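You operate a simulated robot arm through the tools that you are given. There is no shell and no other tool. Be economical: measure what you need, move in short steps, check, and stop when the job is done.

The job below is to be done with a simulated two-armed robot. You get a single attempt, and the scene is never put back.

TASK
Pick up the white filter from the top of the wooden table with one hand, pass it to the other hand and put it on the top of the grey table. Set down upright: white filter.

The check looks at the end state, three seconds after you hand in, the way a careful person would. Anything else that was tipped, shoved, dropped, spilled or broken makes it a failure.

THE ROBOT
Two 7-joint arms with two-finger parallel grippers on one trunk, on a base that drives. Base frame: it is fixed to the floor where the robot stands at the start and does not move with it; the origin is under the middle of the robot, x ahead of it, y to its left, z up. Lengths are in m, angles in rad, forces in N, time in s.
The left shoulder is at the start at [0.06, 0.147, 0.543], the right one opposite. With the tool pointing down near the work surface each hand reaches from about 0.1 to 0.64 m from the robot's upright axis, wherever it stands, measured 20 degrees to its own side. Places, roughly: top of the grey table [0.9, 2.3, 0.8]. Payload 3.43 kg a hand.
The TCP of each hand is the grasp point between the finger pads, 0.03 m short of the fingertips. In the tool frame z runs along the fingers and y along their closing line. The gripper opens to 0.094 m. The fingers are 0.028 m wide and 0.01 m thick; the gripper's body (0.05 by 0.096 m) begins 0.055 m behind the TCP.
Orientation is that of the tool frame in the base frame, as a unit quaternion [w, x, y, z]. With the fingers straight down and closing along the base's y, the tool's x points along the base's -x, its y along +y and its z along -z.

THE INTERFACE
- The arms move only by the tool step_arm. It takes "left_rows", "right_rows" or both (then of equal length, played together; a hand with none holds still); each is a list of rows, each a list of 7 numbers: the gripper command, from -1 (fully open) to 1 (shut), values between in proportion, then the shift along the base's x, y, z in m, then the turn, a rotation vector about the base's x, y, z in rad. In form: [[gripper, x, y, z, ax, ay, az], ...]. A call has 1 to 8 rows; each row is the pose to reach, as a shift and turn from the pose commanded when the call began. Each row takes 0.2 s and may step no farther than 0.05 m and 0.15 rad from the row before; otherwise, or with a gripper value out of range, the whole call is refused. Where a pose cannot be reached the arm comes as near as it can. A force on the tool above 40 N (or 10 N above the force at the start of the call, whichever is more), or a blocked arm, ends the call early, and 0.2 s more pass. Each finger travels about 0.072 m/s and halts on what it meets, pressing with about 25 N; the grip force reading is that of the motor and also rises with nothing between the fingers. The clock runs only during rows and for 0.2 s after the last one: add rows that repeat a pose to give the fingers time. The reply holds the time, the measured pose of the TCP, the force on the tool along the base axes, the opening and the grip force, in the units named above and with some noise, with the torque about the TCP (base axes, N m) and any sound that the robot's microphone picked up, and new pictures: "pictures" is both (left out), scene, wrist or none (wrist: the cameras of the hands that moved).
- Cameras (640 x 400 px; columns grow to the right, rows downward): "scene" is now at [0.0614, -0.009, 1.1882]; the picture's right is [-0.10, -1.00, 0.00], its down [-0.46, 0.04, -0.89] and it looks along [0.88, -0.09, -0.46] (base axes); focal length 277 px, centre (320, 200). "left" rides on the left gripper at [0.076, -0.014, -0.102] in its tool frame; the picture's right is [0.18, 0.98, 0.00], its down [-0.75, 0.14, -0.64] and it looks along [-0.63, 0.12, 0.77] (tool axes); focal length 243 px, centre (320, 200). "right" rides on the right gripper at [0.076, 0.014, -0.103] in its tool frame; the picture's right is [-0.18, 0.98, 0.00], its down [-0.75, -0.14, -0.64] and it looks along [-0.63, -0.12, 0.77] (tool axes); focal length 243 px, centre (320, 200). There is no depth. A picture from a camera that has moved, and an enlarged one, comes with that camera's place and axes in the base frame and with its lens.
- slide_trunk(by): slides the trunk up (or, below 0, down) by that many m; the arms and the scene camera ride with it, the base frame stays. It gives what a move gives, with no picture.
- drive_base(legs): drives the robot by 1 to 6 legs, each [ahead, left, turn to the left] in m, m and rad, along the robot's own axes; the way and the turn of a leg run together, so that a leg with both is an arc; at most 1.5 m and 3.142 rad a leg. The arms and the cameras ride along, it lands a little off, and it stops where it bumps. It gives what a move gives, and a new picture of the scene camera.
- turn_head(pan, tilt): turns the head with the scene camera to pan (to the left, within 1.501 rad either way) and tilt (down, from -0.506 to 1.204), counted from straight ahead of the robot. It gives what a move gives, and a new picture of the scene camera.
- inspect(camera, box): a new picture of the part [left, top, right, bottom] of that camera's present view, enlarged. The clock stands still meanwhile.
- finish_job(): hands the job in; it is judged then, once.

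Go step by step. Nothing tells you exact positions but the pictures and the camera data: compare them with the known pose of the tool, close in by small moves and look again before you grip or let go. The budget is 120 turns and 260 pictures, counting those below and the enlarged ones. Unless the task says otherwise, let go and move clear before handing in, and close with one line.

The tools are called after "Request:" as name(argument=value, ...) on one line, values as JSON. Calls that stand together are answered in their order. step_arm: Moves the arms, as the interface text tells. Its arguments: {"type":"object","properties":{"left_rows":{"type":"array","items":{"type":"array","items":{"type":"number"}}},"right_rows":{"type":"array","items":{"type":"array","items":{"type":"number"}}},"pictures":{"type":"string","enum":["both","scene","wrist","none"]}},"required":[]} The other tools are called the same way: slide_trunk (by) slides the trunk up or down; drive_base (legs) drives the base; turn_head (pan, tilt) turns the head that bears the scene camera; inspect (camera, box) takes an enlarged picture of a part of a camera's view; finish_job () hands the job in.

At the start:

```text
time_s: 0.0
left_position: [0.3027, 0.0754, 0.9906]
left_orientation: [0.0, 0.0, 1.0, 0.0]
left_ft_force: [0.0, -0.3, -1.1]
left_moment: [-0.01, -0.01, -0.01]
left_finger_gap: 0.0942
left_gripper_force: 0.2
right_position: [0.2874, -0.1208, 0.9902]
right_orientation: [0.0, 0.001, 1.0, 0.0]
right_ft_force: [0.5, 0.0, 0.4]
right_moment: [-0.01, 0.02, 0.02]
right_finger_gap: 0.0941
right_gripper_force: 0.1
trunk travel left (down, up): [-0.25, 0.0]
robot x, y, heading: [-0.0003, 0.0001, -0.0]
head pan, tilt: [-0.096, 0.482]
```

scene: 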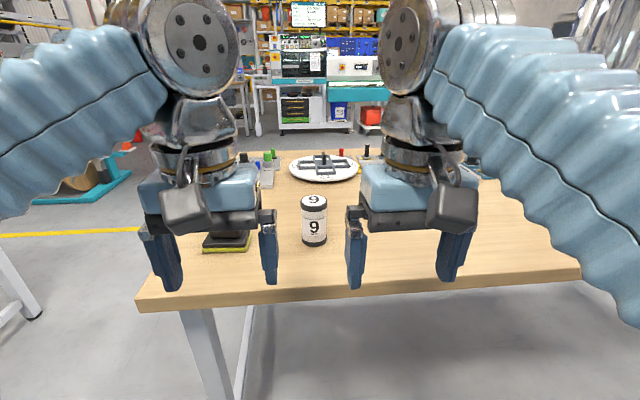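
right: 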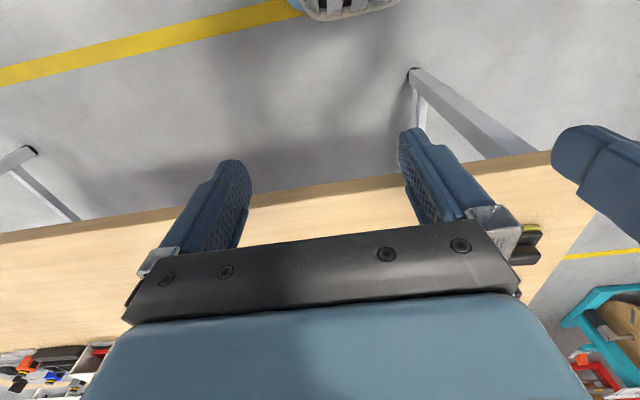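
left: 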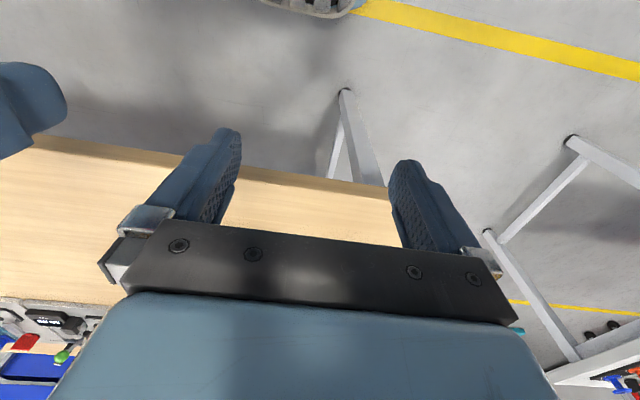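

I see a wooden table with a white canister marked "9" between the hands, which is probably the filter. I'll enlarge the view to check it.

Request:
inspect(camera="scene", box=[220, 130, 420, 270])

Request:
turn_head(pan=1.2, tilt=0.3)

```text
2.86 times, centred on (320, 200) of scene
camera zoom: at [0.0614, -0.009, 1.1882], right [-0.1, -1.0, 0.0], down [-0.46, 0.04, -0.89], along [0.88, -0.09, -0.46], focal length 791 px, centre (320, 200)
```

zoom: 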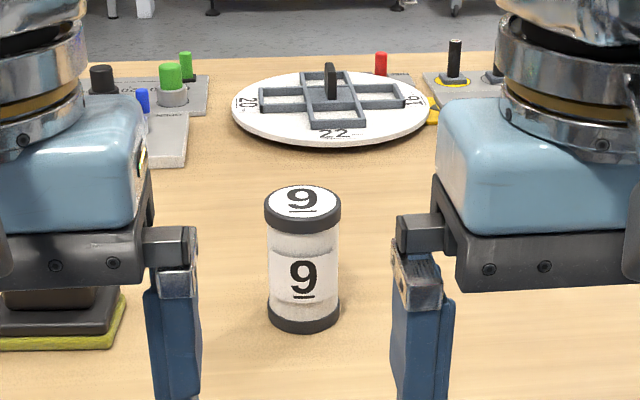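

```text
time_s: 1.5
left_position: [0.3037, 0.075, 0.99]
left_orientation: [-0.001, 0.0, 1.0, 0.0]
left_ft_force: [0.0, -0.2, 0.5]
left_moment: [-0.02, 0.01, 0.05]
left_finger_gap: 0.094
left_gripper_force: 0.2
right_position: [0.2882, -0.1204, 0.9904]
right_orientation: [0.0, 0.0, 1.0, 0.0]
right_ft_force: [-0.3, -0.5, -0.6]
right_moment: [0.04, 0.01, 0.01]
right_finger_gap: 0.0941
right_gripper_force: 0.1
trunk travel left (down, up): [-0.25, 0.0]
robot x, y, heading: [-0.0038, -0.0, 0.002]
head pan, tilt: [1.201, 0.3]
camera scene: at [0.0043, 0.0868, 1.205], right [0.93, -0.36, 0.0], down [-0.11, -0.28, -0.96], along [0.35, 0.89, -0.3], focal length 277 px, centre (320, 200)
```

scene: 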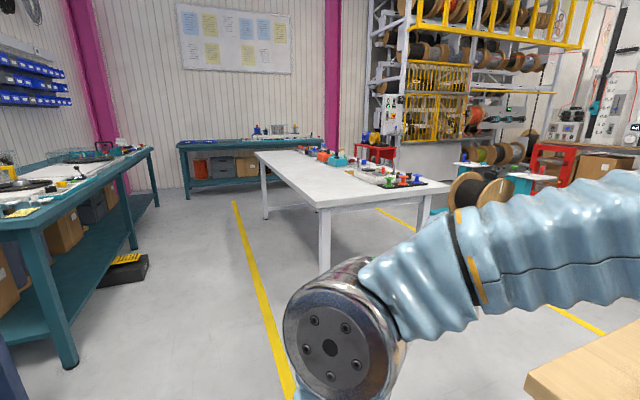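

The grey table is off to the left, with its near end around y≈1.2. I'll spread the arms and look over the wooden table.

Request:
step_arm(left_rows=[[-1, 0, 0.05, 0, 0, 0, 0], [-1, 0, 0.1, 0, 0, 0, 0], [-1, 0, 0.15, 0, 0, 0, 0], [-1, 0, 0.2, 0, 0, 0, 0]], right_rows=[[-1, 0, -0.05, 0, 0, 0, 0], [-1, 0, -0.1, 0, 0, 0, 0], [-1, 0, -0.15, 0, 0, 0, 0], [-1, 0, -0.2, 0, 0, 0, 0]], pictures="none")

Request:
turn_head(pan=0, tilt=0.6)

Request:
inspect(camera="scene", box=[160, 60, 480, 260])

Request:
slide_trunk(by=-0.12)

Request:
inspect(camera="scene", box=[160, 60, 480, 260])

```text
time_s: 2.7
left_position: [0.295, 0.2441, 1.0015]
left_orientation: [0.023, 0.065, 0.998, 0.002]
left_ft_force: [0.3, 0.2, 0.1]
left_moment: [0.07, -0.04, 0.03]
left_finger_gap: 0.094
left_gripper_force: 0.0
left hand out of reach, approached as far as the arm can: row 1, 2
right_position: [0.2891, -0.3236, 0.9904]
right_orientation: [0.0, -0.001, 1.0, 0.0]
right_ft_force: [-0.5, -0.3, -1.6]
right_moment: [0.04, 0.0, -0.01]
right_finger_gap: 0.0941
right_gripper_force: 0.1
trunk travel left (down, up): [-0.25, 0.0]
robot x, y, heading: [-0.0012, 0.0002, 0.003]
head pan, tilt: [1.201, 0.3]
stopped in row 4 (left hand): the arm was blocked; the commanded pose is now the measured one
```

```text
time_s: 4.1
left_position: [0.2973, 0.2446, 1.0018]
left_orientation: [0.022, 0.064, 0.998, 0.0]
left_ft_force: [0.3, 0.3, -0.2]
left_moment: [0.01, 0.02, 0.04]
left_finger_gap: 0.0939
left_gripper_force: 0.0
right_position: [0.289, -0.3228, 0.9914]
right_orientation: [-0.001, -0.001, 1.0, -0.001]
right_ft_force: [0.2, -0.8, 0.1]
right_moment: [-0.01, -0.01, 0.01]
right_finger_gap: 0.094
right_gripper_force: 0.0
trunk travel left (down, up): [-0.25, 0.0]
robot x, y, heading: [0.0012, 0.0011, -0.001]
head pan, tilt: [0.0, 0.6]
camera scene: at [0.0591, 0.0, 1.1775], right [0.0, -1.0, 0.0], down [-0.56, 0.0, -0.83], along [0.83, 0.0, -0.56], focal length 277 px, centre (320, 200)
```

scene: 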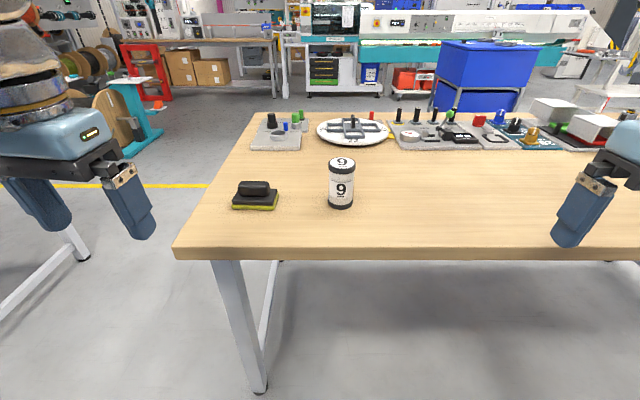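

```text
2.00 times, centred on (320, 160) of scene
camera zoom: at [0.0591, 0.0, 1.1775], right [0.0, -1.0, 0.0], down [-0.56, 0.0, -0.83], along [0.83, 0.0, -0.56], focal length 554 px, centre (320, 280)
```

zoom: 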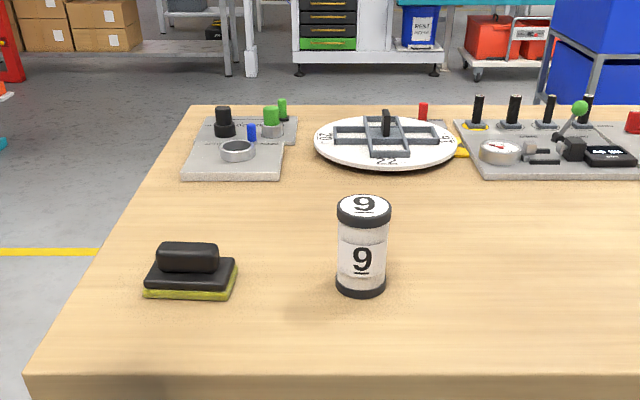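

```text
time_s: 5.6
left_position: [0.2948, 0.2438, 0.8816]
left_orientation: [0.023, 0.064, 0.998, 0.0]
left_ft_force: [-0.2, -0.2, 0.0]
left_moment: [0.0, -0.01, 0.0]
left_finger_gap: 0.094
left_gripper_force: 0.0
right_position: [0.2884, -0.3235, 0.8699]
right_orientation: [0.0, -0.001, 1.0, 0.0]
right_ft_force: [0.1, 0.5, 0.3]
right_moment: [0.0, -0.01, 0.02]
right_finger_gap: 0.0938
right_gripper_force: 0.1
trunk travel left (down, up): [-0.13, 0.12]
robot x, y, heading: [0.0014, 0.0019, -0.006]
head pan, tilt: [0.0, 0.6]
```

```text
2.00 times, centred on (320, 160) of scene
camera zoom: at [0.0591, -0.0001, 1.0575], right [0.0, -1.0, 0.0], down [-0.56, 0.0, -0.83], along [0.83, 0.0, -0.56], focal length 554 px, centre (320, 280)
```

zoom: 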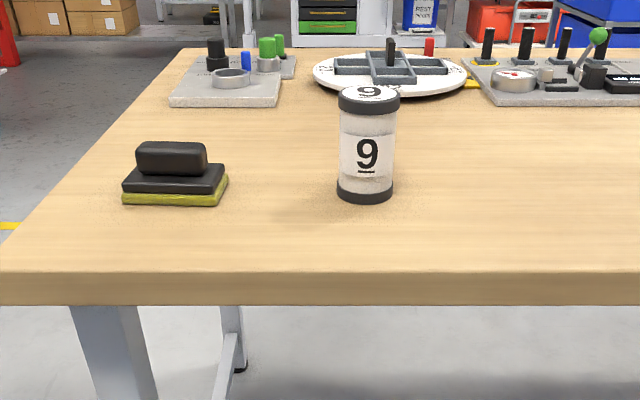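

The filter is the white can "9". It is about 0.058 m across and 0.105 m tall, centred near (0.604, -0.047), and the wooden table top is at z≈0.80. My plan is to tilt the right hand and take the can from the side, so the left hand can later grip it straight down from above. I'll raise the trunk and tilt the right hand.

Request:
slide_trunk(by=0.12)

Request:
step_arm(right_rows=[[-1, 0.02, 0, 0, 0, -0.14, 0], [-1, 0.04, 0, 0, 0, -0.28, 0], [-1, 0.06, 0, 0, 0, -0.42, 0], [-1, 0.08, 0, 0, 0, -0.56, 0], [-1, 0.1, 0, 0, 0, -0.7, 0], [-1, 0.12, 0, 0, 0, -0.84, 0], [-1, 0.14, 0, 0, 0, -0.98, 0], [-1, 0.16, 0, 0, 0, -1.12, 0]], pictures="scene")

```text
time_s: 7.1
left_position: [0.2956, 0.2435, 1.0006]
left_orientation: [0.022, 0.064, 0.998, 0.0]
left_ft_force: [1.0, -0.3, 0.2]
left_moment: [0.02, 0.0, 0.01]
left_finger_gap: 0.0941
left_gripper_force: 0.0
right_position: [0.2891, -0.3229, 0.9916]
right_orientation: [-0.001, 0.0, 1.0, 0.0]
right_ft_force: [-0.1, -0.2, -0.3]
right_moment: [0.0, -0.02, 0.03]
right_finger_gap: 0.094
right_gripper_force: 0.0
trunk travel left (down, up): [-0.25, 0.0]
robot x, y, heading: [0.0007, 0.0011, -0.001]
head pan, tilt: [0.0, 0.6]
```

```text
time_s: 8.9
left_position: [0.2957, 0.2447, 1.0017]
left_orientation: [0.022, 0.063, 0.998, 0.0]
left_ft_force: [-0.4, -0.5, 0.5]
left_moment: [-0.01, 0.01, 0.03]
left_finger_gap: 0.094
left_gripper_force: 0.1
right_position: [0.4491, -0.3214, 0.9915]
right_orientation: [0.532, 0.0, 0.847, -0.001]
right_ft_force: [0.4, 0.3, 0.4]
right_moment: [0.02, -0.01, 0.0]
right_finger_gap: 0.0939
right_gripper_force: 0.1
trunk travel left (down, up): [-0.25, 0.0]
robot x, y, heading: [-0.0003, -0.0011, 0.0]
head pan, tilt: [0.0, 0.6]
camera scene: at [0.059, -0.0001, 1.1775], right [0.0, -1.0, 0.0], down [-0.56, 0.0, -0.83], along [0.83, 0.0, -0.56], focal length 277 px, centre (320, 200)
```

scene: 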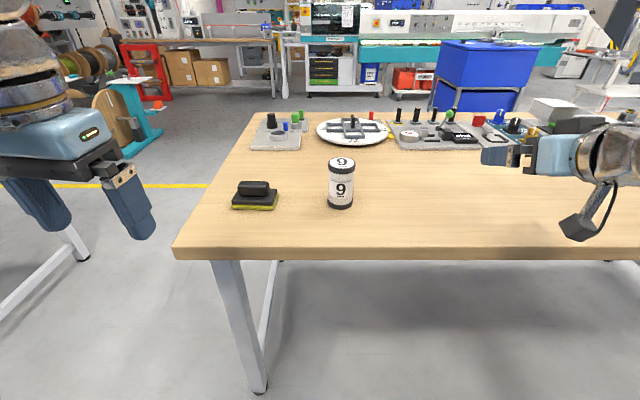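

Tilting works. Next I'll yaw the right hand 40° and line it up with the can, still above the table.

Request:
step_arm(right_rows=[[-1, 0.01, 0.035, 0, 0, 0, 0.14], [-1, 0.02, 0.07, 0, 0, 0, 0.28], [-1, 0.03, 0.105, 0, 0, 0, 0.42], [-1, 0.04, 0.14, 0, 0, 0, 0.56], [-1, 0.046, 0.18, 0, 0, 0, 0.7], [-1, 0.046, 0.18, -0.04, 0, 0, 0.7]], pictures="both")

```text
time_s: 10.3
left_position: [0.2962, 0.2451, 1.0013]
left_orientation: [0.023, 0.064, 0.998, 0.0]
left_ft_force: [0.2, -0.1, 0.5]
left_moment: [-0.01, 0.0, -0.01]
left_finger_gap: 0.0938
left_gripper_force: 0.0
right_position: [0.4963, -0.1425, 0.9487]
right_orientation: [0.499, -0.291, 0.796, 0.182]
right_ft_force: [0.0, -0.2, -0.2]
right_moment: [0.03, 0.0, -0.03]
right_finger_gap: 0.0937
right_gripper_force: 0.2
trunk travel left (down, up): [-0.25, 0.0]
robot x, y, heading: [0.0014, -0.0007, 0.002]
head pan, tilt: [0.0, 0.6]
camera scene: at [0.0592, 0.0001, 1.1775], right [0.0, -1.0, 0.0], down [-0.57, 0.0, -0.82], along [0.82, 0.0, -0.57], focal length 277 px, centre (320, 200)
camera right: at [0.3893, -0.2123, 0.9264], right [-0.57, 0.8, 0.16], down [-0.1, -0.27, 0.96], along [0.81, 0.53, 0.23], focal length 243 px, centre (320, 200)
```

scene: 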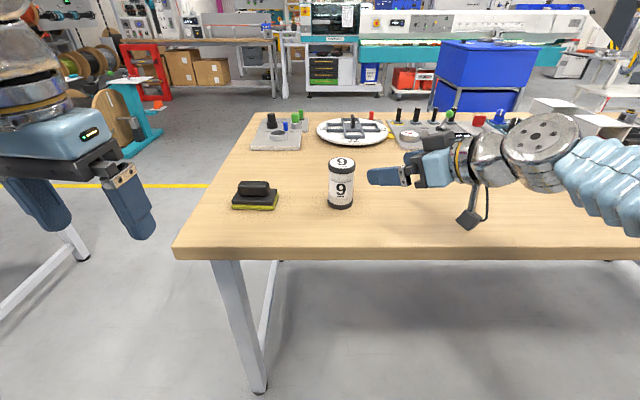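
right: 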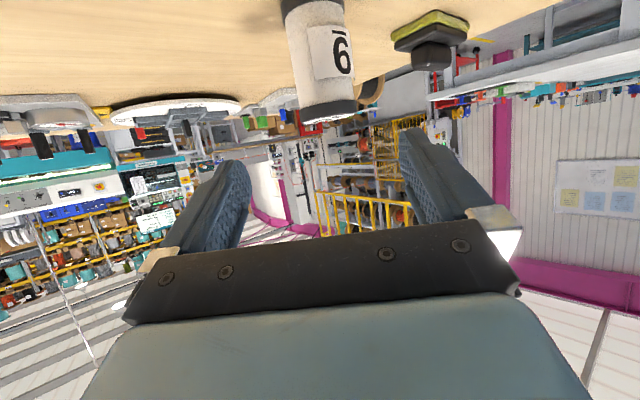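

The wrist view agrees with my estimate of the can's place. Next I'll lower the hand to grip height, with the fingers still clear of the can.

Request:
step_arm(right_rows=[[-1, 0, 0.002, -0.04, 0, 0, 0], [-1, 0, 0.003, -0.079, 0, 0, 0], [-1, 0.023, 0.022, -0.079, 0, 0, 0]], pictures="both")

```text
time_s: 11.1
left_position: [0.2957, 0.243, 1.0014]
left_orientation: [0.022, 0.065, 0.998, 0.001]
left_ft_force: [0.5, -0.5, 0.4]
left_moment: [0.05, -0.02, -0.01]
left_finger_gap: 0.0942
left_gripper_force: 0.0
right_position: [0.518, -0.1219, 0.8726]
right_orientation: [0.499, -0.291, 0.796, 0.181]
right_ft_force: [0.4, 0.9, 0.1]
right_moment: [-0.01, 0.01, 0.02]
right_finger_gap: 0.094
right_gripper_force: 0.0
trunk travel left (down, up): [-0.25, 0.0]
robot x, y, heading: [-0.0006, 0.0013, -0.002]
head pan, tilt: [0.0, 0.6]
camera scene: at [0.0589, -0.0003, 1.1775], right [0.0, -1.0, 0.0], down [-0.56, 0.0, -0.83], along [0.83, 0.0, -0.56], focal length 277 px, centre (320, 200)
camera right: at [0.4117, -0.1911, 0.8488], right [-0.57, 0.8, 0.16], down [-0.1, -0.27, 0.96], along [0.81, 0.53, 0.23], focal length 243 px, centre (320, 200)
```

scene: 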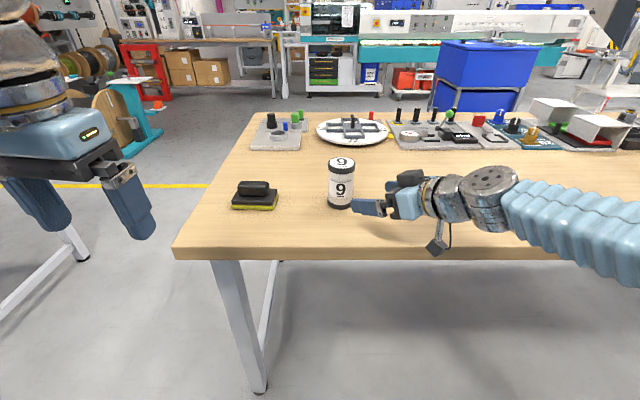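
right: 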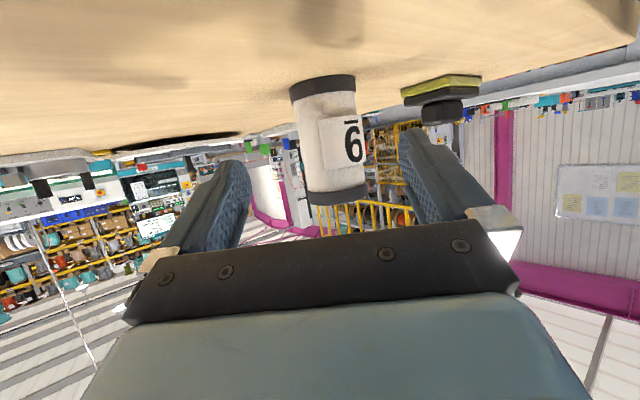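

Everything lines up, so I'll slide in around the can, still open.

Request:
step_arm(right_rows=[[-1, 0.026, 0.0225, 0, 0, 0, 0], [-1, 0.052, 0.045, 0, 0, 0, 0], [-1, 0.077, 0.066, 0, 0, 0, 0]], pictures="both")

Request:
inspect(camera="scene", box=[280, 120, 480, 260])

```text
time_s: 11.9
left_position: [0.2955, 0.2452, 1.0013]
left_orientation: [0.022, 0.065, 0.998, 0.0]
left_ft_force: [0.0, -0.6, -0.2]
left_moment: [0.02, -0.04, 0.0]
left_finger_gap: 0.094
left_gripper_force: 0.1
right_position: [0.5964, -0.0539, 0.8728]
right_orientation: [0.499, -0.291, 0.796, 0.181]
right_ft_force: [0.6, 0.2, -0.6]
right_moment: [-0.02, 0.04, 0.01]
right_finger_gap: 0.0936
right_gripper_force: 0.1
trunk travel left (down, up): [-0.25, 0.0]
robot x, y, heading: [0.0053, -0.0022, -0.006]
head pan, tilt: [0.0, 0.6]
camera scene: at [0.059, -0.0002, 1.1775], right [0.0, -1.0, 0.0], down [-0.56, 0.0, -0.83], along [0.83, 0.0, -0.56], focal length 277 px, centre (320, 200)
camera right: at [0.4897, -0.1229, 0.8492], right [-0.57, 0.8, 0.16], down [-0.1, -0.27, 0.96], along [0.81, 0.53, 0.23], focal length 243 px, centre (320, 200)
```

scene: 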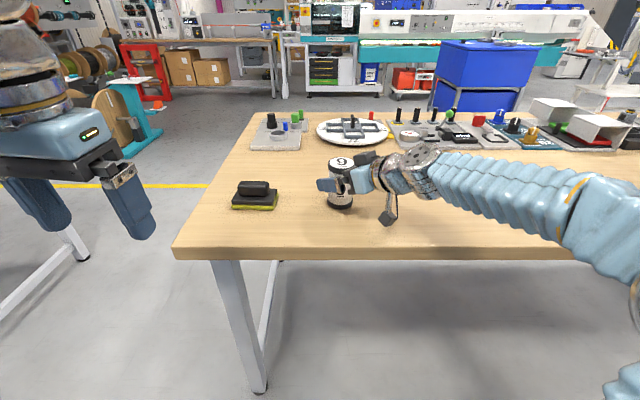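
right: 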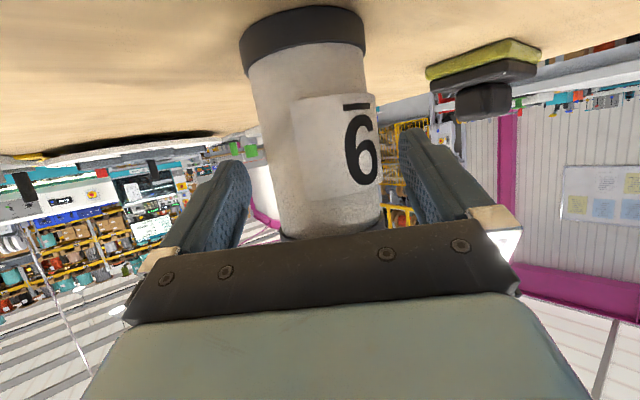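

```text
2.86 times, centred on (380, 190) of scene
camera zoom: at [0.059, -0.0002, 1.1775], right [0.0, -1.0, 0.0], down [-0.56, 0.0, -0.83], along [0.83, 0.0, -0.56], focal length 791 px, centre (149, 229)
```

zoom: 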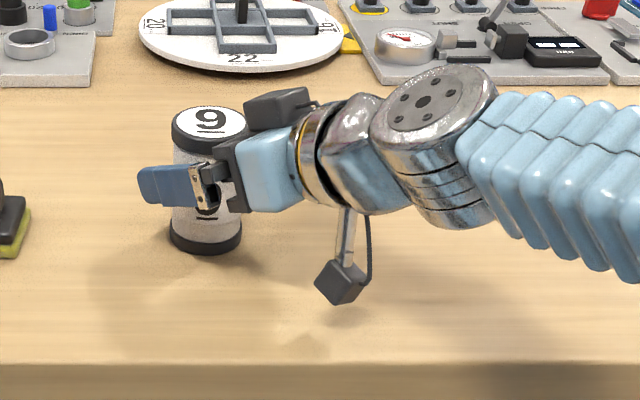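

The can sits centred between the pads. I'll close the gripper now.

Request:
step_arm(right_rows=[[0, 0, 0, 0, 0, 0, 0], [1, 0, 0, 0, 0, 0, 0], [1, 0, 0, 0, 0, 0, 0], [1, 0, 0, 0, 0, 0, 0]], pictures="wrist")

```text
time_s: 12.9
left_position: [0.2949, 0.2439, 1.0013]
left_orientation: [0.023, 0.065, 0.998, 0.001]
left_ft_force: [-0.3, 0.0, -0.1]
left_moment: [-0.03, -0.04, 0.01]
left_finger_gap: 0.0939
left_gripper_force: 0.1
right_position: [0.597, -0.0533, 0.872]
right_orientation: [0.499, -0.291, 0.796, 0.181]
right_ft_force: [0.0, 1.6, 0.4]
right_moment: [0.02, -0.05, -0.03]
right_finger_gap: 0.0635
right_gripper_force: 24.7
trunk travel left (down, up): [-0.25, 0.0]
robot x, y, heading: [0.0005, -0.0023, 0.001]
head pan, tilt: [0.0, 0.6]
camera right: at [0.4896, -0.1229, 0.8492], right [-0.57, 0.8, 0.16], down [-0.1, -0.27, 0.96], along [0.81, 0.53, 0.23], focal length 243 px, centre (320, 200)
```

right: 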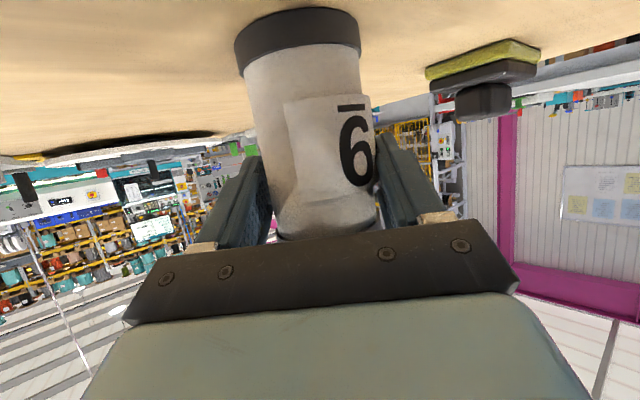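

Gripped, with the fingers at 0.0635 m. Now I'll lift the can and bring it back a little.

Request:
step_arm(right_rows=[[1, 0, 0, 0.02, 0, 0, 0], [1, 0, 0, 0.05, 0, 0, 0], [1, 0, 0, 0.09, 0, 0, 0], [1, -0.02, 0, 0.12, 0, 0, 0], [1, -0.05, 0, 0.14, 0, 0, 0], [1, -0.09, 0, 0.15, 0, 0, 0]], pictures="both")

```text
time_s: 14.3
left_position: [0.2952, 0.2445, 1.0013]
left_orientation: [0.023, 0.063, 0.998, 0.0]
left_ft_force: [-0.9, -0.3, -0.3]
left_moment: [-0.01, 0.03, 0.0]
left_finger_gap: 0.0941
left_gripper_force: 0.2
right_position: [0.5038, -0.0531, 1.0198]
right_orientation: [0.499, -0.291, 0.796, 0.182]
right_ft_force: [-0.4, -1.0, 0.8]
right_moment: [0.01, 0.05, -0.01]
right_finger_gap: 0.0003
right_gripper_force: 25.1
trunk travel left (down, up): [-0.25, 0.0]
robot x, y, heading: [0.0005, -0.0006, 0.003]
head pan, tilt: [0.0, 0.6]
camera scene: at [0.0594, -0.0001, 1.1775], right [0.0, -1.0, 0.0], down [-0.57, 0.0, -0.82], along [0.82, 0.0, -0.57], focal length 277 px, centre (320, 200)
camera right: at [0.3976, -0.1236, 0.9967], right [-0.57, 0.8, 0.16], down [-0.1, -0.27, 0.96], along [0.81, 0.53, 0.23], focal length 243 px, centre (320, 200)
```

scene: 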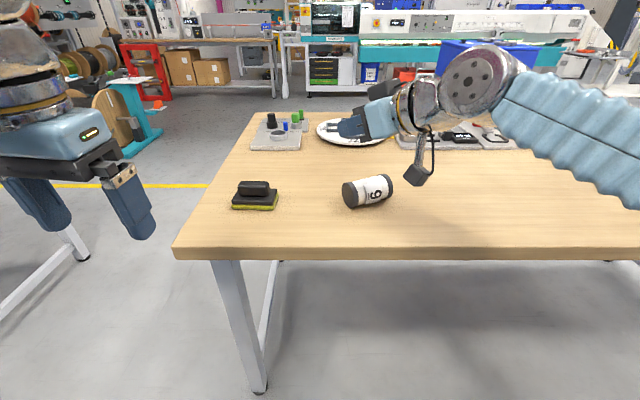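
right: 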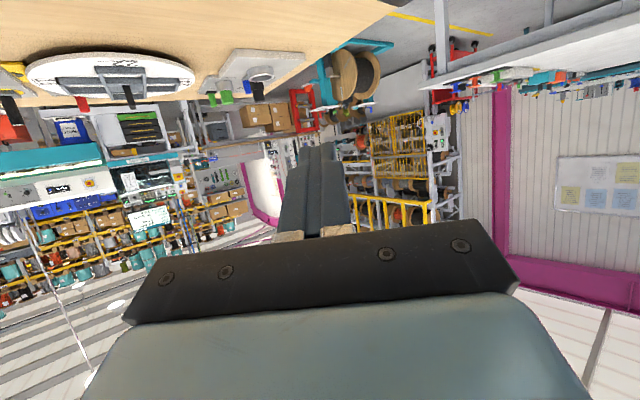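

The can slipped out and is now lying on the table. I'll look closely at how it lies and whether it is still moving.

Request:
inspect(camera="scene", box=[300, 150, 440, 238])

Request:
step_arm(right_rows=[[-1, -0.03, -0.04, 0.02, 0, 0, 0], [-1, -0.06, -0.08, 0.04, 0, 0, 0], [-1, -0.08, -0.12, 0.05, 0, 0, 0]], pictures="none")

Request:
inspect(camera="scene", box=[300, 150, 440, 238])

```text
4.55 times, centred on (370, 194) of scene
camera zoom: at [0.0594, -0.0001, 1.1775], right [0.0, -1.0, 0.0], down [-0.57, 0.0, -0.82], along [0.82, 0.0, -0.57], focal length 1258 px, centre (93, 227)
```

zoom: 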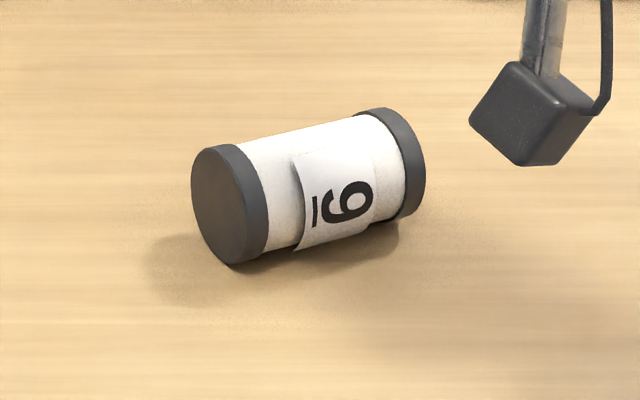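

```text
refused: row 1 steps farther than a row can; nothing moved
```

```text
4.55 times, centred on (370, 194) of scene
camera zoom: at [0.0594, -0.0001, 1.1775], right [0.0, -1.0, 0.0], down [-0.57, 0.0, -0.82], along [0.82, 0.0, -0.57], focal length 1258 px, centre (93, 227)
```

zoom: 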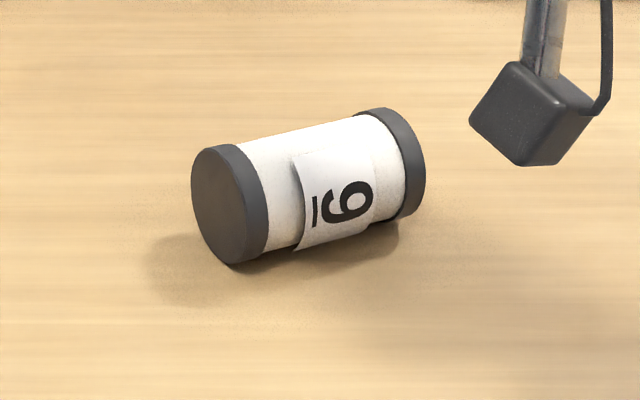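

The can lies with its bottom end to the left and its top to the right, centred near (0.600, -0.111), and it is at rest. The earlier grip most likely only caught the lower edge of the wider top cap. New plan: the left hand picks it up from above at mid-body and turns it upright in the air, then the right hand takes it from above. First I'll pull the right arm back and untwist it.

Request:
step_arm(right_rows=[[-1, -0.02, -0.03, 0.02, 0, 0, -0.14], [-1, -0.04, -0.06, 0.03, 0, 0, -0.28], [-1, -0.06, -0.1, 0.03, 0, 0, -0.42], [-1, -0.08, -0.14, 0.03, 0, 0, -0.56], [-1, -0.09, -0.18, 0.03, 0, 0, -0.7], [-1, -0.09, -0.22, 0.03, 0, 0, -0.7]], pictures="none")

Request:
step_arm(right_rows=[[-1, -0.02, 0, 0, 0, 0.14, 0], [-1, -0.04, 0, 0, 0, 0.28, 0], [-1, -0.06, 0, 0, 0, 0.42, 0], [-1, -0.08, 0, 0, 0, 0.56, 0], [-1, -0.1, 0, 0, 0, 0.7, 0], [-1, -0.12, 0, 0, 0, 0.84, 0], [-1, -0.13, 0, 0, 0, 0.98, 0], [-1, -0.14, 0, 0, 0, 1.12, 0]], pictures="none")

Request:
drive_base(legs=[[0, -0.25, 0], [0.07, 0, 0]])

Request:
inspect(camera="scene", box=[160, 150, 320, 250])

```text
time_s: 15.7
left_position: [0.2954, 0.2455, 1.0013]
left_orientation: [0.023, 0.063, 0.998, 0.0]
left_ft_force: [-0.7, -0.3, -0.6]
left_moment: [-0.04, -0.04, -0.02]
left_finger_gap: 0.094
left_gripper_force: 0.0
right_position: [0.415, -0.2744, 1.0529]
right_orientation: [0.53, 0.0, 0.848, -0.001]
right_ft_force: [0.1, 1.3, 0.0]
right_moment: [-0.01, 0.0, -0.03]
right_finger_gap: 0.094
right_gripper_force: 0.1
trunk travel left (down, up): [-0.25, 0.0]
robot x, y, heading: [0.0011, -0.0039, -0.004]
head pan, tilt: [0.0, 0.6]
```

```text
time_s: 17.5
left_position: [0.2963, 0.2445, 1.0005]
left_orientation: [0.023, 0.063, 0.998, 0.001]
left_ft_force: [0.3, 0.7, -0.2]
left_moment: [0.01, 0.01, 0.0]
left_finger_gap: 0.094
left_gripper_force: 0.0
right_position: [0.3253, -0.2644, 1.0143]
right_orientation: [0.022, -0.006, 1.0, -0.002]
right_ft_force: [1.9, -2.7, -1.9]
right_moment: [0.17, 0.09, -0.01]
right_finger_gap: 0.094
right_gripper_force: 0.0
right hand out of reach, approached as far as the arm can: row 7, 8
trunk travel left (down, up): [-0.25, 0.0]
robot x, y, heading: [-0.0047, -0.0041, -0.0]
head pan, tilt: [0.0, 0.6]
```

```text
time_s: 19.9
left_position: [0.3644, -0.0053, 1.0007]
left_orientation: [0.024, 0.064, 0.998, 0.0]
left_ft_force: [-0.2, -1.3, 0.3]
left_moment: [-0.02, -0.04, 0.0]
left_finger_gap: 0.0937
left_gripper_force: 0.0
right_position: [0.3949, -0.5174, 1.0127]
right_orientation: [0.021, -0.001, 1.0, -0.003]
right_ft_force: [0.0, 0.4, 0.8]
right_moment: [0.0, 0.02, -0.04]
right_finger_gap: 0.0942
right_gripper_force: 0.1
trunk travel left (down, up): [-0.25, 0.0]
robot x, y, heading: [0.0689, -0.2475, 0.002]
head pan, tilt: [0.0, 0.6]
camera scene: at [0.1285, -0.2497, 1.1775], right [0.0, -1.0, 0.0], down [-0.56, 0.0, -0.83], along [0.83, 0.0, -0.56], focal length 277 px, centre (320, 200)
```

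scene: 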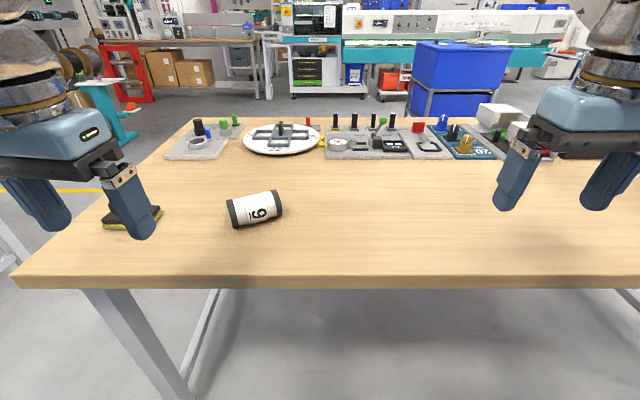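

```text
4.00 times, centred on (240, 200) of scene
camera zoom: at [0.1285, -0.2497, 1.1775], right [0.0, -1.0, 0.0], down [-0.56, 0.0, -0.83], along [0.83, 0.0, -0.56], focal length 1107 px, centre (640, 200)
```

zoom: 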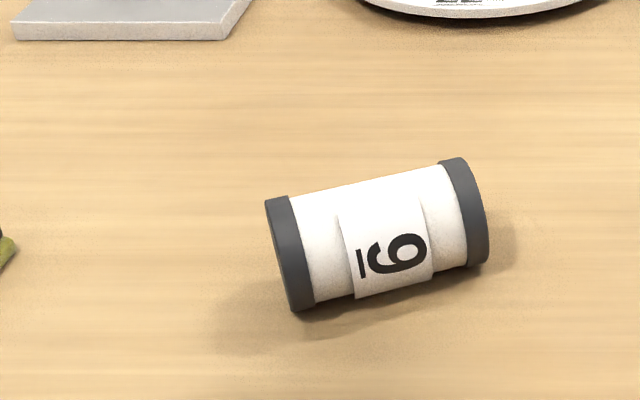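

Measured again, the can centre is about (0.607, -0.110) and its axis runs at about -66°. I'll straighten the left hand, then yaw it and bring it above the can.

Request:
step_arm(left_rows=[[-1, 0.04, -0.01, 0, 0, 0.046, 0.128], [-1, 0.08, -0.02, 0, 0, 0.046, 0.128], [-1, 0.12, -0.03, 0, 0, 0.046, 0.128], [-1, 0.16, -0.05, 0, 0, 0.046, 0.128]], pictures="none")

Request:
step_arm(left_rows=[[-1, 0.01, -0.006, 0, 0, 0, -0.145], [-1, 0.02, -0.012, 0, 0, 0, -0.29], [-1, 0.03, -0.018, -0.01, 0, 0, -0.435], [-1, 0.04, -0.024, -0.02, 0, 0, -0.58], [-1, 0.05, -0.03, -0.03, 0, 0, -0.725], [-1, 0.06, -0.036, -0.04, 0, 0, -0.87], [-1, 0.07, -0.042, -0.05, 0, 0, -1.01], [-1, 0.08, -0.05, -0.05, 0, 0, -1.15]], pictures="both")

```text
time_s: 20.9
left_position: [0.5196, -0.0539, 0.983]
left_orientation: [0.001, 0.0, 1.0, 0.0]
left_ft_force: [-0.4, -0.4, 0.1]
left_moment: [0.06, 0.01, -0.04]
left_finger_gap: 0.0939
left_gripper_force: 0.1
left hand out of reach, approached as far as the arm can: row 2, 3, 4
right_position: [0.396, -0.5174, 1.0123]
right_orientation: [0.02, 0.0, 1.0, -0.002]
right_ft_force: [0.0, -1.1, -0.3]
right_moment: [0.05, -0.01, 0.01]
right_finger_gap: 0.0937
right_gripper_force: 0.0
trunk travel left (down, up): [-0.25, 0.0]
robot x, y, heading: [0.0707, -0.2498, -0.001]
head pan, tilt: [0.0, 0.6]
```

```text
time_s: 22.7
left_position: [0.5924, -0.1055, 0.928]
left_orientation: [0.002, 0.544, 0.839, 0.001]
left_ft_force: [0.5, 0.0, -0.1]
left_moment: [0.02, 0.0, 0.0]
left_finger_gap: 0.094
left_gripper_force: 0.0
left hand out of reach, approached as far as the arm can: row 1, 2, 3, 8
right_position: [0.3941, -0.5173, 1.0138]
right_orientation: [0.02, -0.001, 1.0, -0.002]
right_ft_force: [0.3, -0.3, -0.3]
right_moment: [0.02, -0.01, 0.03]
right_finger_gap: 0.094
right_gripper_force: 0.0
trunk travel left (down, up): [-0.25, 0.0]
robot x, y, heading: [0.0686, -0.2479, -0.002]
head pan, tilt: [0.0, 0.6]
camera scene: at [0.1288, -0.2498, 1.1775], right [0.0, -1.0, 0.0], down [-0.57, 0.0, -0.82], along [0.82, 0.0, -0.57], focal length 277 px, centre (320, 200)
camera left: at [0.5496, -0.0419, 1.0316], right [0.82, 0.57, 0.0], down [0.43, -0.63, 0.64], along [0.37, -0.53, -0.77], focal length 243 px, centre (320, 200)
```

scene: 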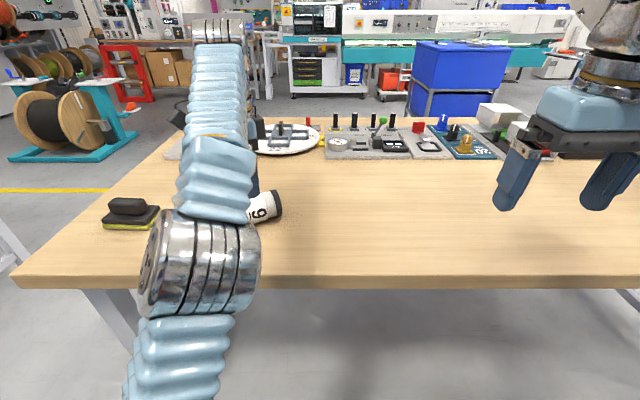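
left: 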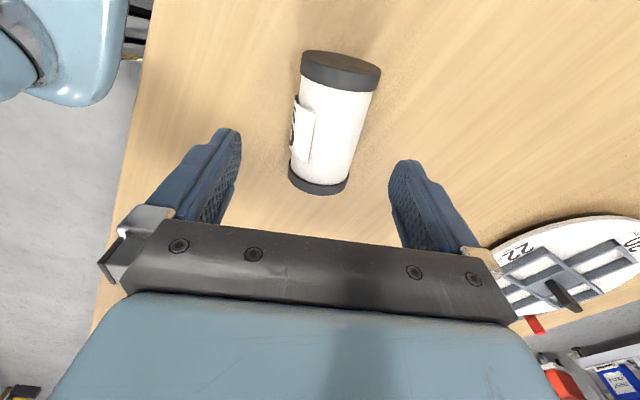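

The wrist camera puts the can at about (0.607, -0.109), and the hand's yaw matches its axis. I'll come part-way down and correct the position.

Request:
step_arm(left_rows=[[-1, 0.004, -0.002, -0.02, 0, 0, 0], [-1, 0.007, -0.004, -0.04, 0, 0, 0]], pictures="wrist")

```text
time_s: 23.3
left_position: [0.6004, -0.1085, 0.8898]
left_orientation: [-0.001, 0.544, 0.839, 0.0]
left_ft_force: [0.8, 1.2, 0.0]
left_moment: [0.01, 0.02, 0.01]
left_finger_gap: 0.094
left_gripper_force: 0.1
right_position: [0.3943, -0.5178, 1.0132]
right_orientation: [0.021, -0.001, 1.0, -0.003]
right_ft_force: [0.5, 0.4, -0.1]
right_moment: [-0.02, -0.01, 0.0]
right_finger_gap: 0.0939
right_gripper_force: 0.2
trunk travel left (down, up): [-0.25, 0.0]
robot x, y, heading: [0.0673, -0.2508, 0.001]
head pan, tilt: [0.0, 0.6]
camera left: at [0.5568, -0.0458, 0.9928], right [0.82, 0.57, 0.0], down [0.44, -0.63, 0.64], along [0.37, -0.53, -0.77], focal length 243 px, centre (320, 200)
```

left: 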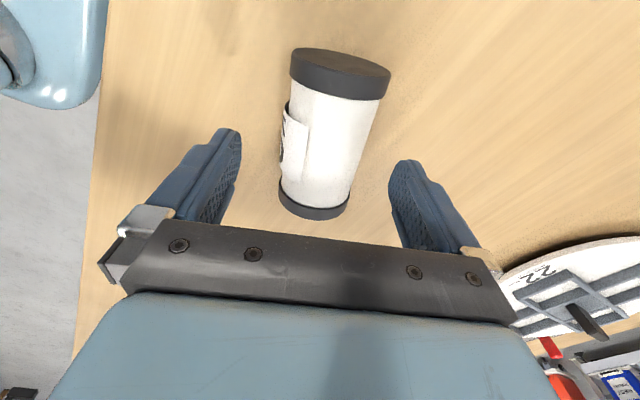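

The small correction is (+0.007, -0.003). I'll go down around the can and close at mid-body.

Request:
step_arm(left_rows=[[-1, 0.004, -0.001, -0.02, 0, 0, 0], [-1, 0.007, -0.003, -0.035, 0, 0, 0], [-1, 0.007, -0.003, -0.048, 0, 0, 0]], pictures="wrist")

```text
time_s: 24.1
left_position: [0.6068, -0.1135, 0.8424]
left_orientation: [0.0, 0.544, 0.839, 0.0]
left_ft_force: [-0.4, -0.9, -0.4]
left_moment: [0.03, 0.03, 0.01]
left_finger_gap: 0.0943
left_gripper_force: 0.1
right_position: [0.3944, -0.517, 1.0124]
right_orientation: [0.021, -0.002, 1.0, -0.003]
right_ft_force: [0.1, -0.1, -0.6]
right_moment: [0.0, 0.0, 0.04]
right_finger_gap: 0.0941
right_gripper_force: 0.0
trunk travel left (down, up): [-0.25, 0.0]
robot x, y, heading: [0.0692, -0.2482, -0.001]
head pan, tilt: [0.0, 0.6]
camera left: at [0.5634, -0.0493, 0.9447], right [0.82, 0.57, 0.0], down [0.44, -0.63, 0.64], along [0.37, -0.53, -0.77], focal length 243 px, centre (320, 200)
```

left: 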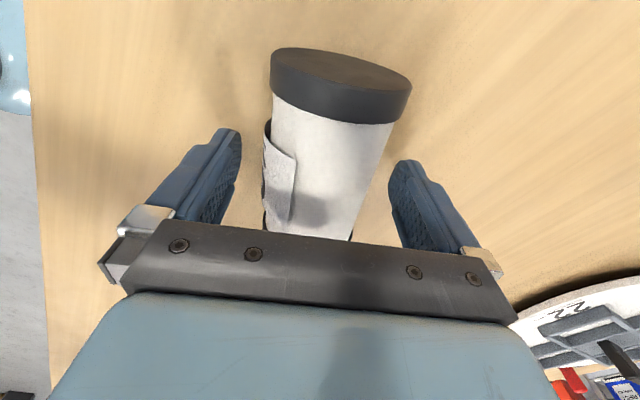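

The can is straddled. I'll close the gripper.

Request:
step_arm(left_rows=[[0, 0, 0, 0, 0, 0, 0], [0.4, 0, 0, 0, 0, 0, 0], [1, 0, 0, 0, 0, 0, 0], [1, 0, 0, 0, 0, 0, 0], [1, 0, 0, 0, 0, 0, 0]], pictures="wrist")

```text
time_s: 25.3
left_position: [0.6072, -0.1137, 0.842]
left_orientation: [-0.001, 0.544, 0.839, 0.0]
left_ft_force: [0.5, -0.3, 0.7]
left_moment: [-0.01, 0.01, 0.01]
left_finger_gap: 0.0602
left_gripper_force: 24.7
right_position: [0.3943, -0.5166, 1.0127]
right_orientation: [0.021, -0.001, 1.0, -0.002]
right_ft_force: [0.4, 0.3, -0.4]
right_moment: [0.03, 0.0, 0.02]
right_finger_gap: 0.0937
right_gripper_force: 0.1
trunk travel left (down, up): [-0.25, 0.0]
robot x, y, heading: [0.0681, -0.2491, -0.003]
head pan, tilt: [0.0, 0.6]
camera left: at [0.5634, -0.0491, 0.9449], right [0.82, 0.57, 0.0], down [0.44, -0.63, 0.64], along [0.37, -0.53, -0.77], focal length 243 px, centre (320, 200)
```

left: 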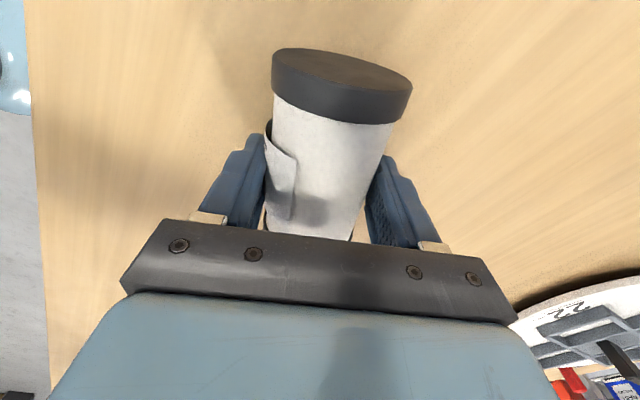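

The gap is 0.060 m, so the pads are on the body this time. I'll lift slowly and check for slip.

Request:
step_arm(left_rows=[[1, 0, 0, 0.004, 0, 0, 0], [1, 0, 0, 0.01, 0, 0, 0], [1, 0, 0, 0.018, 0, 0, 0], [1, 0, 0, 0.028, 0, 0, 0], [1, 0, 0, 0.04, 0, 0, 0]], pictures="wrist")

```text
time_s: 26.5
left_position: [0.6071, -0.1115, 0.8808]
left_orientation: [0.0, 0.544, 0.839, 0.0]
left_ft_force: [0.2, -0.4, -1.2]
left_moment: [-0.01, 0.01, 0.01]
left_finger_gap: 0.0602
left_gripper_force: 24.8
right_position: [0.3949, -0.5174, 1.0127]
right_orientation: [0.022, 0.0, 1.0, -0.002]
right_ft_force: [-0.5, 0.2, -0.6]
right_moment: [-0.01, -0.03, 0.02]
right_finger_gap: 0.0937
right_gripper_force: 0.1
trunk travel left (down, up): [-0.25, 0.0]
robot x, y, heading: [0.0711, -0.2479, 0.005]
head pan, tilt: [0.0, 0.6]
camera left: at [0.564, -0.0486, 0.984], right [0.82, 0.57, 0.0], down [0.44, -0.63, 0.64], along [0.37, -0.53, -0.77], focal length 243 px, centre (320, 200)
```

left: 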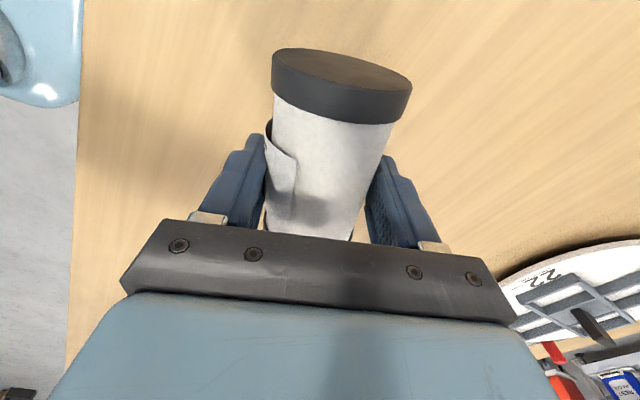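

The can is held with no slip. I'll lift higher and bring it in front of the robot while starting to turn it upright.

Request:
step_arm(left_rows=[[1, 0, 0, 0.04, 0, 0, 0], [1, -0.01, -0.01, 0.08, 0, 0, 0], [1, -0.02, -0.02, 0.12, 0, 0, 0], [1, -0.03, -0.03, 0.14, -0.128, -0.057, 0], [1, -0.045, -0.04, 0.15, -0.256, -0.114, 0], [1, -0.06, -0.05, 0.15, -0.384, -0.171, 0], [1, -0.075, -0.06, 0.15, -0.512, -0.228, 0], [1, -0.09, -0.07, 0.15, -0.64, -0.285, 0]], pictures="none")

Request:
step_arm(left_rows=[[1, -0.005, -0.01, 0, -0.128, -0.057, 0], [1, -0.01, -0.02, 0, -0.256, -0.114, 0], [1, -0.015, -0.03, 0, -0.384, -0.171, 0], [1, -0.02, -0.04, 0, -0.512, -0.228, 0], [1, -0.02, -0.04, 0, -0.64, -0.285, 0], [1, -0.02, -0.04, 0, -0.768, -0.342, 0], [1, -0.02, -0.04, 0, -0.794, -0.354, 0]], pictures="both")

```text
time_s: 28.3
left_position: [0.5178, -0.1823, 1.0303]
left_orientation: [0.288, 0.511, 0.787, -0.189]
left_ft_force: [0.1, -1.2, -1.5]
left_moment: [0.03, -0.01, 0.0]
left_finger_gap: 0.0604
left_gripper_force: 25.1
left hand out of reach, approached as far as the arm can: row 1, 2, 3, 4, 5
right_position: [0.3945, -0.5162, 1.0123]
right_orientation: [0.021, -0.001, 1.0, -0.003]
right_ft_force: [0.2, 0.0, 0.2]
right_moment: [0.01, 0.01, -0.01]
right_finger_gap: 0.094
right_gripper_force: 0.0
trunk travel left (down, up): [-0.25, 0.0]
robot x, y, heading: [0.0713, -0.2495, -0.001]
head pan, tilt: [0.0, 0.6]
```

```text
time_s: 29.9
left_position: [0.4986, -0.222, 1.0304]
left_orientation: [0.593, 0.385, 0.593, -0.384]
left_ft_force: [-0.5, -0.7, -1.1]
left_moment: [-0.01, 0.01, -0.02]
left_finger_gap: 0.0601
left_gripper_force: 25.2
right_position: [0.3951, -0.5175, 1.0133]
right_orientation: [0.021, -0.002, 1.0, -0.003]
right_ft_force: [0.3, -0.6, 0.2]
right_moment: [0.0, -0.01, 0.0]
right_finger_gap: 0.094
right_gripper_force: 0.0
trunk travel left (down, up): [-0.25, 0.0]
robot x, y, heading: [0.069, -0.2486, 0.002]
head pan, tilt: [0.0, 0.6]
camera scene: at [0.1288, -0.2497, 1.1775], right [0.0, -1.0, 0.0], down [-0.57, 0.0, -0.82], along [0.82, 0.0, -0.57], focal length 277 px, centre (320, 200)
camera left: at [0.4436, -0.1348, 0.9559], right [0.9, 0.4, -0.19], down [-0.13, 0.64, 0.75], along [0.42, -0.65, 0.63], focal length 243 px, centre (320, 200)
```

scene: 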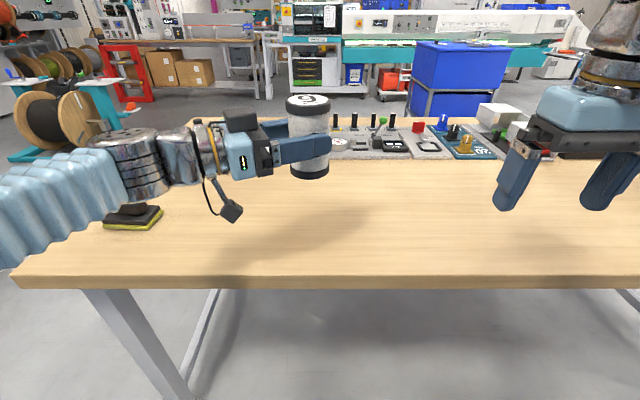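
left: 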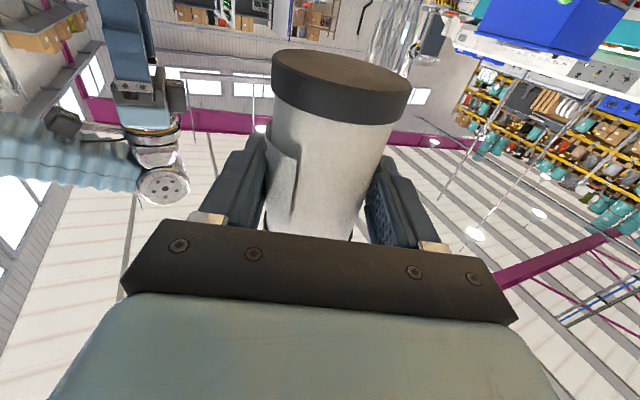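

The can is upright in the left hand with its top up, at about (0.503, -0.231) and z from 0.98 to 1.08. I'll lower it a little so the right arm can reach over it, and straighten, yaw and raise the right hand.

Request:
step_arm(left_rows=[[1, 0, 0, -0.02, 0, 0, 0], [1, 0, 0, -0.04, 0, 0, 0], [1, 0, 0, -0.06, 0, 0, 0], [1, 0, 0, -0.07, 0, 0, 0]], right_rows=[[-0.8, 0, 0, 0.03, 0.006, 0.042, 0], [-0.8, 0, 0.01, 0.06, 0.006, 0.042, 0.12], [-0.8, 0, 0.02, 0.09, 0.006, 0.042, 0.26], [-0.8, 0, 0.03, 0.11, 0.006, 0.042, 0.4]], pictures="scene")

```text
time_s: 30.9
left_position: [0.5003, -0.2247, 0.9601]
left_orientation: [0.592, 0.385, 0.595, -0.384]
left_ft_force: [-0.2, -0.9, -1.5]
left_moment: [0.01, 0.03, -0.05]
left_finger_gap: 0.0602
left_gripper_force: 25.4
right_position: [0.4344, -0.4966, 1.005]
right_orientation: [0.014, -0.199, 0.98, 0.006]
right_ft_force: [0.4, -0.5, 0.1]
right_moment: [0.08, 0.03, 0.0]
right_finger_gap: 0.0849
right_gripper_force: 0.1
right hand out of reach, approached as far as the arm can: row 1, 2, 3, 4
trunk travel left (down, up): [-0.25, 0.0]
robot x, y, heading: [0.0738, -0.2491, 0.004]
head pan, tilt: [0.0, 0.6]
camera scene: at [0.1308, -0.252, 1.1773], right [0.0, -1.0, 0.0], down [-0.57, 0.0, -0.82], along [0.82, 0.0, -0.57], focal length 277 px, centre (320, 200)
```

scene: 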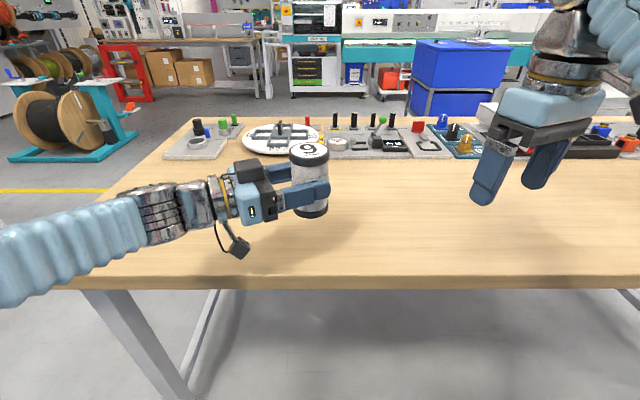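

The right hand can't rise much above z≈1.0 while pointing down. So I'll lower the can further and bring it nearer the robot, which also puts the left wrist camera clear of the table edge.

Request:
step_arm(left_rows=[[1, -0.03, 0, 0, 0, 0, 0], [1, -0.06, 0, 0, 0, 0, 0], [1, -0.065, 0, -0.025, 0, 0, 0], [1, -0.065, 0, -0.055, 0, 0, 0]], right_rows=[[-0.8, -0.02, 0, 0, 0, 0, 0], [-0.8, -0.04, 0.01, 0, 0, 0, 0], [-0.8, -0.05, 0.02, 0, 0, 0, 0], [-0.8, -0.05, 0.03, 0, 0, 0, 0]], pictures="scene")

```text
time_s: 31.9
left_position: [0.4324, -0.2231, 0.9045]
left_orientation: [0.593, 0.384, 0.594, -0.385]
left_ft_force: [0.0, 0.3, -1.9]
left_moment: [0.04, 0.0, 0.0]
left_finger_gap: 0.0598
left_gripper_force: 24.8
right_position: [0.3927, -0.4626, 1.0024]
right_orientation: [0.001, -0.201, 0.98, 0.005]
right_ft_force: [-0.4, 0.5, 0.4]
right_moment: [-0.03, -0.02, 0.0]
right_finger_gap: 0.0846
right_gripper_force: 0.1
right hand out of reach, approached as far as the arm can: row 1, 2, 3, 4
trunk travel left (down, up): [-0.25, 0.0]
robot x, y, heading: [0.0686, -0.2462, -0.005]
head pan, tilt: [0.0, 0.6]
camera scene: at [0.1288, -0.2495, 1.1775], right [0.0, -1.0, 0.0], down [-0.56, 0.0, -0.83], along [0.83, 0.0, -0.56], focal length 277 px, centre (320, 200)
```

scene: 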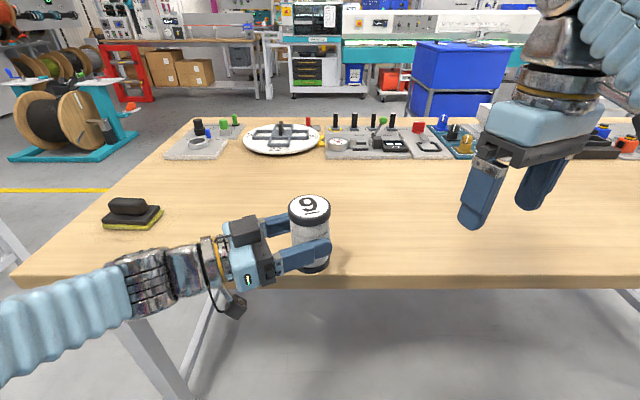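

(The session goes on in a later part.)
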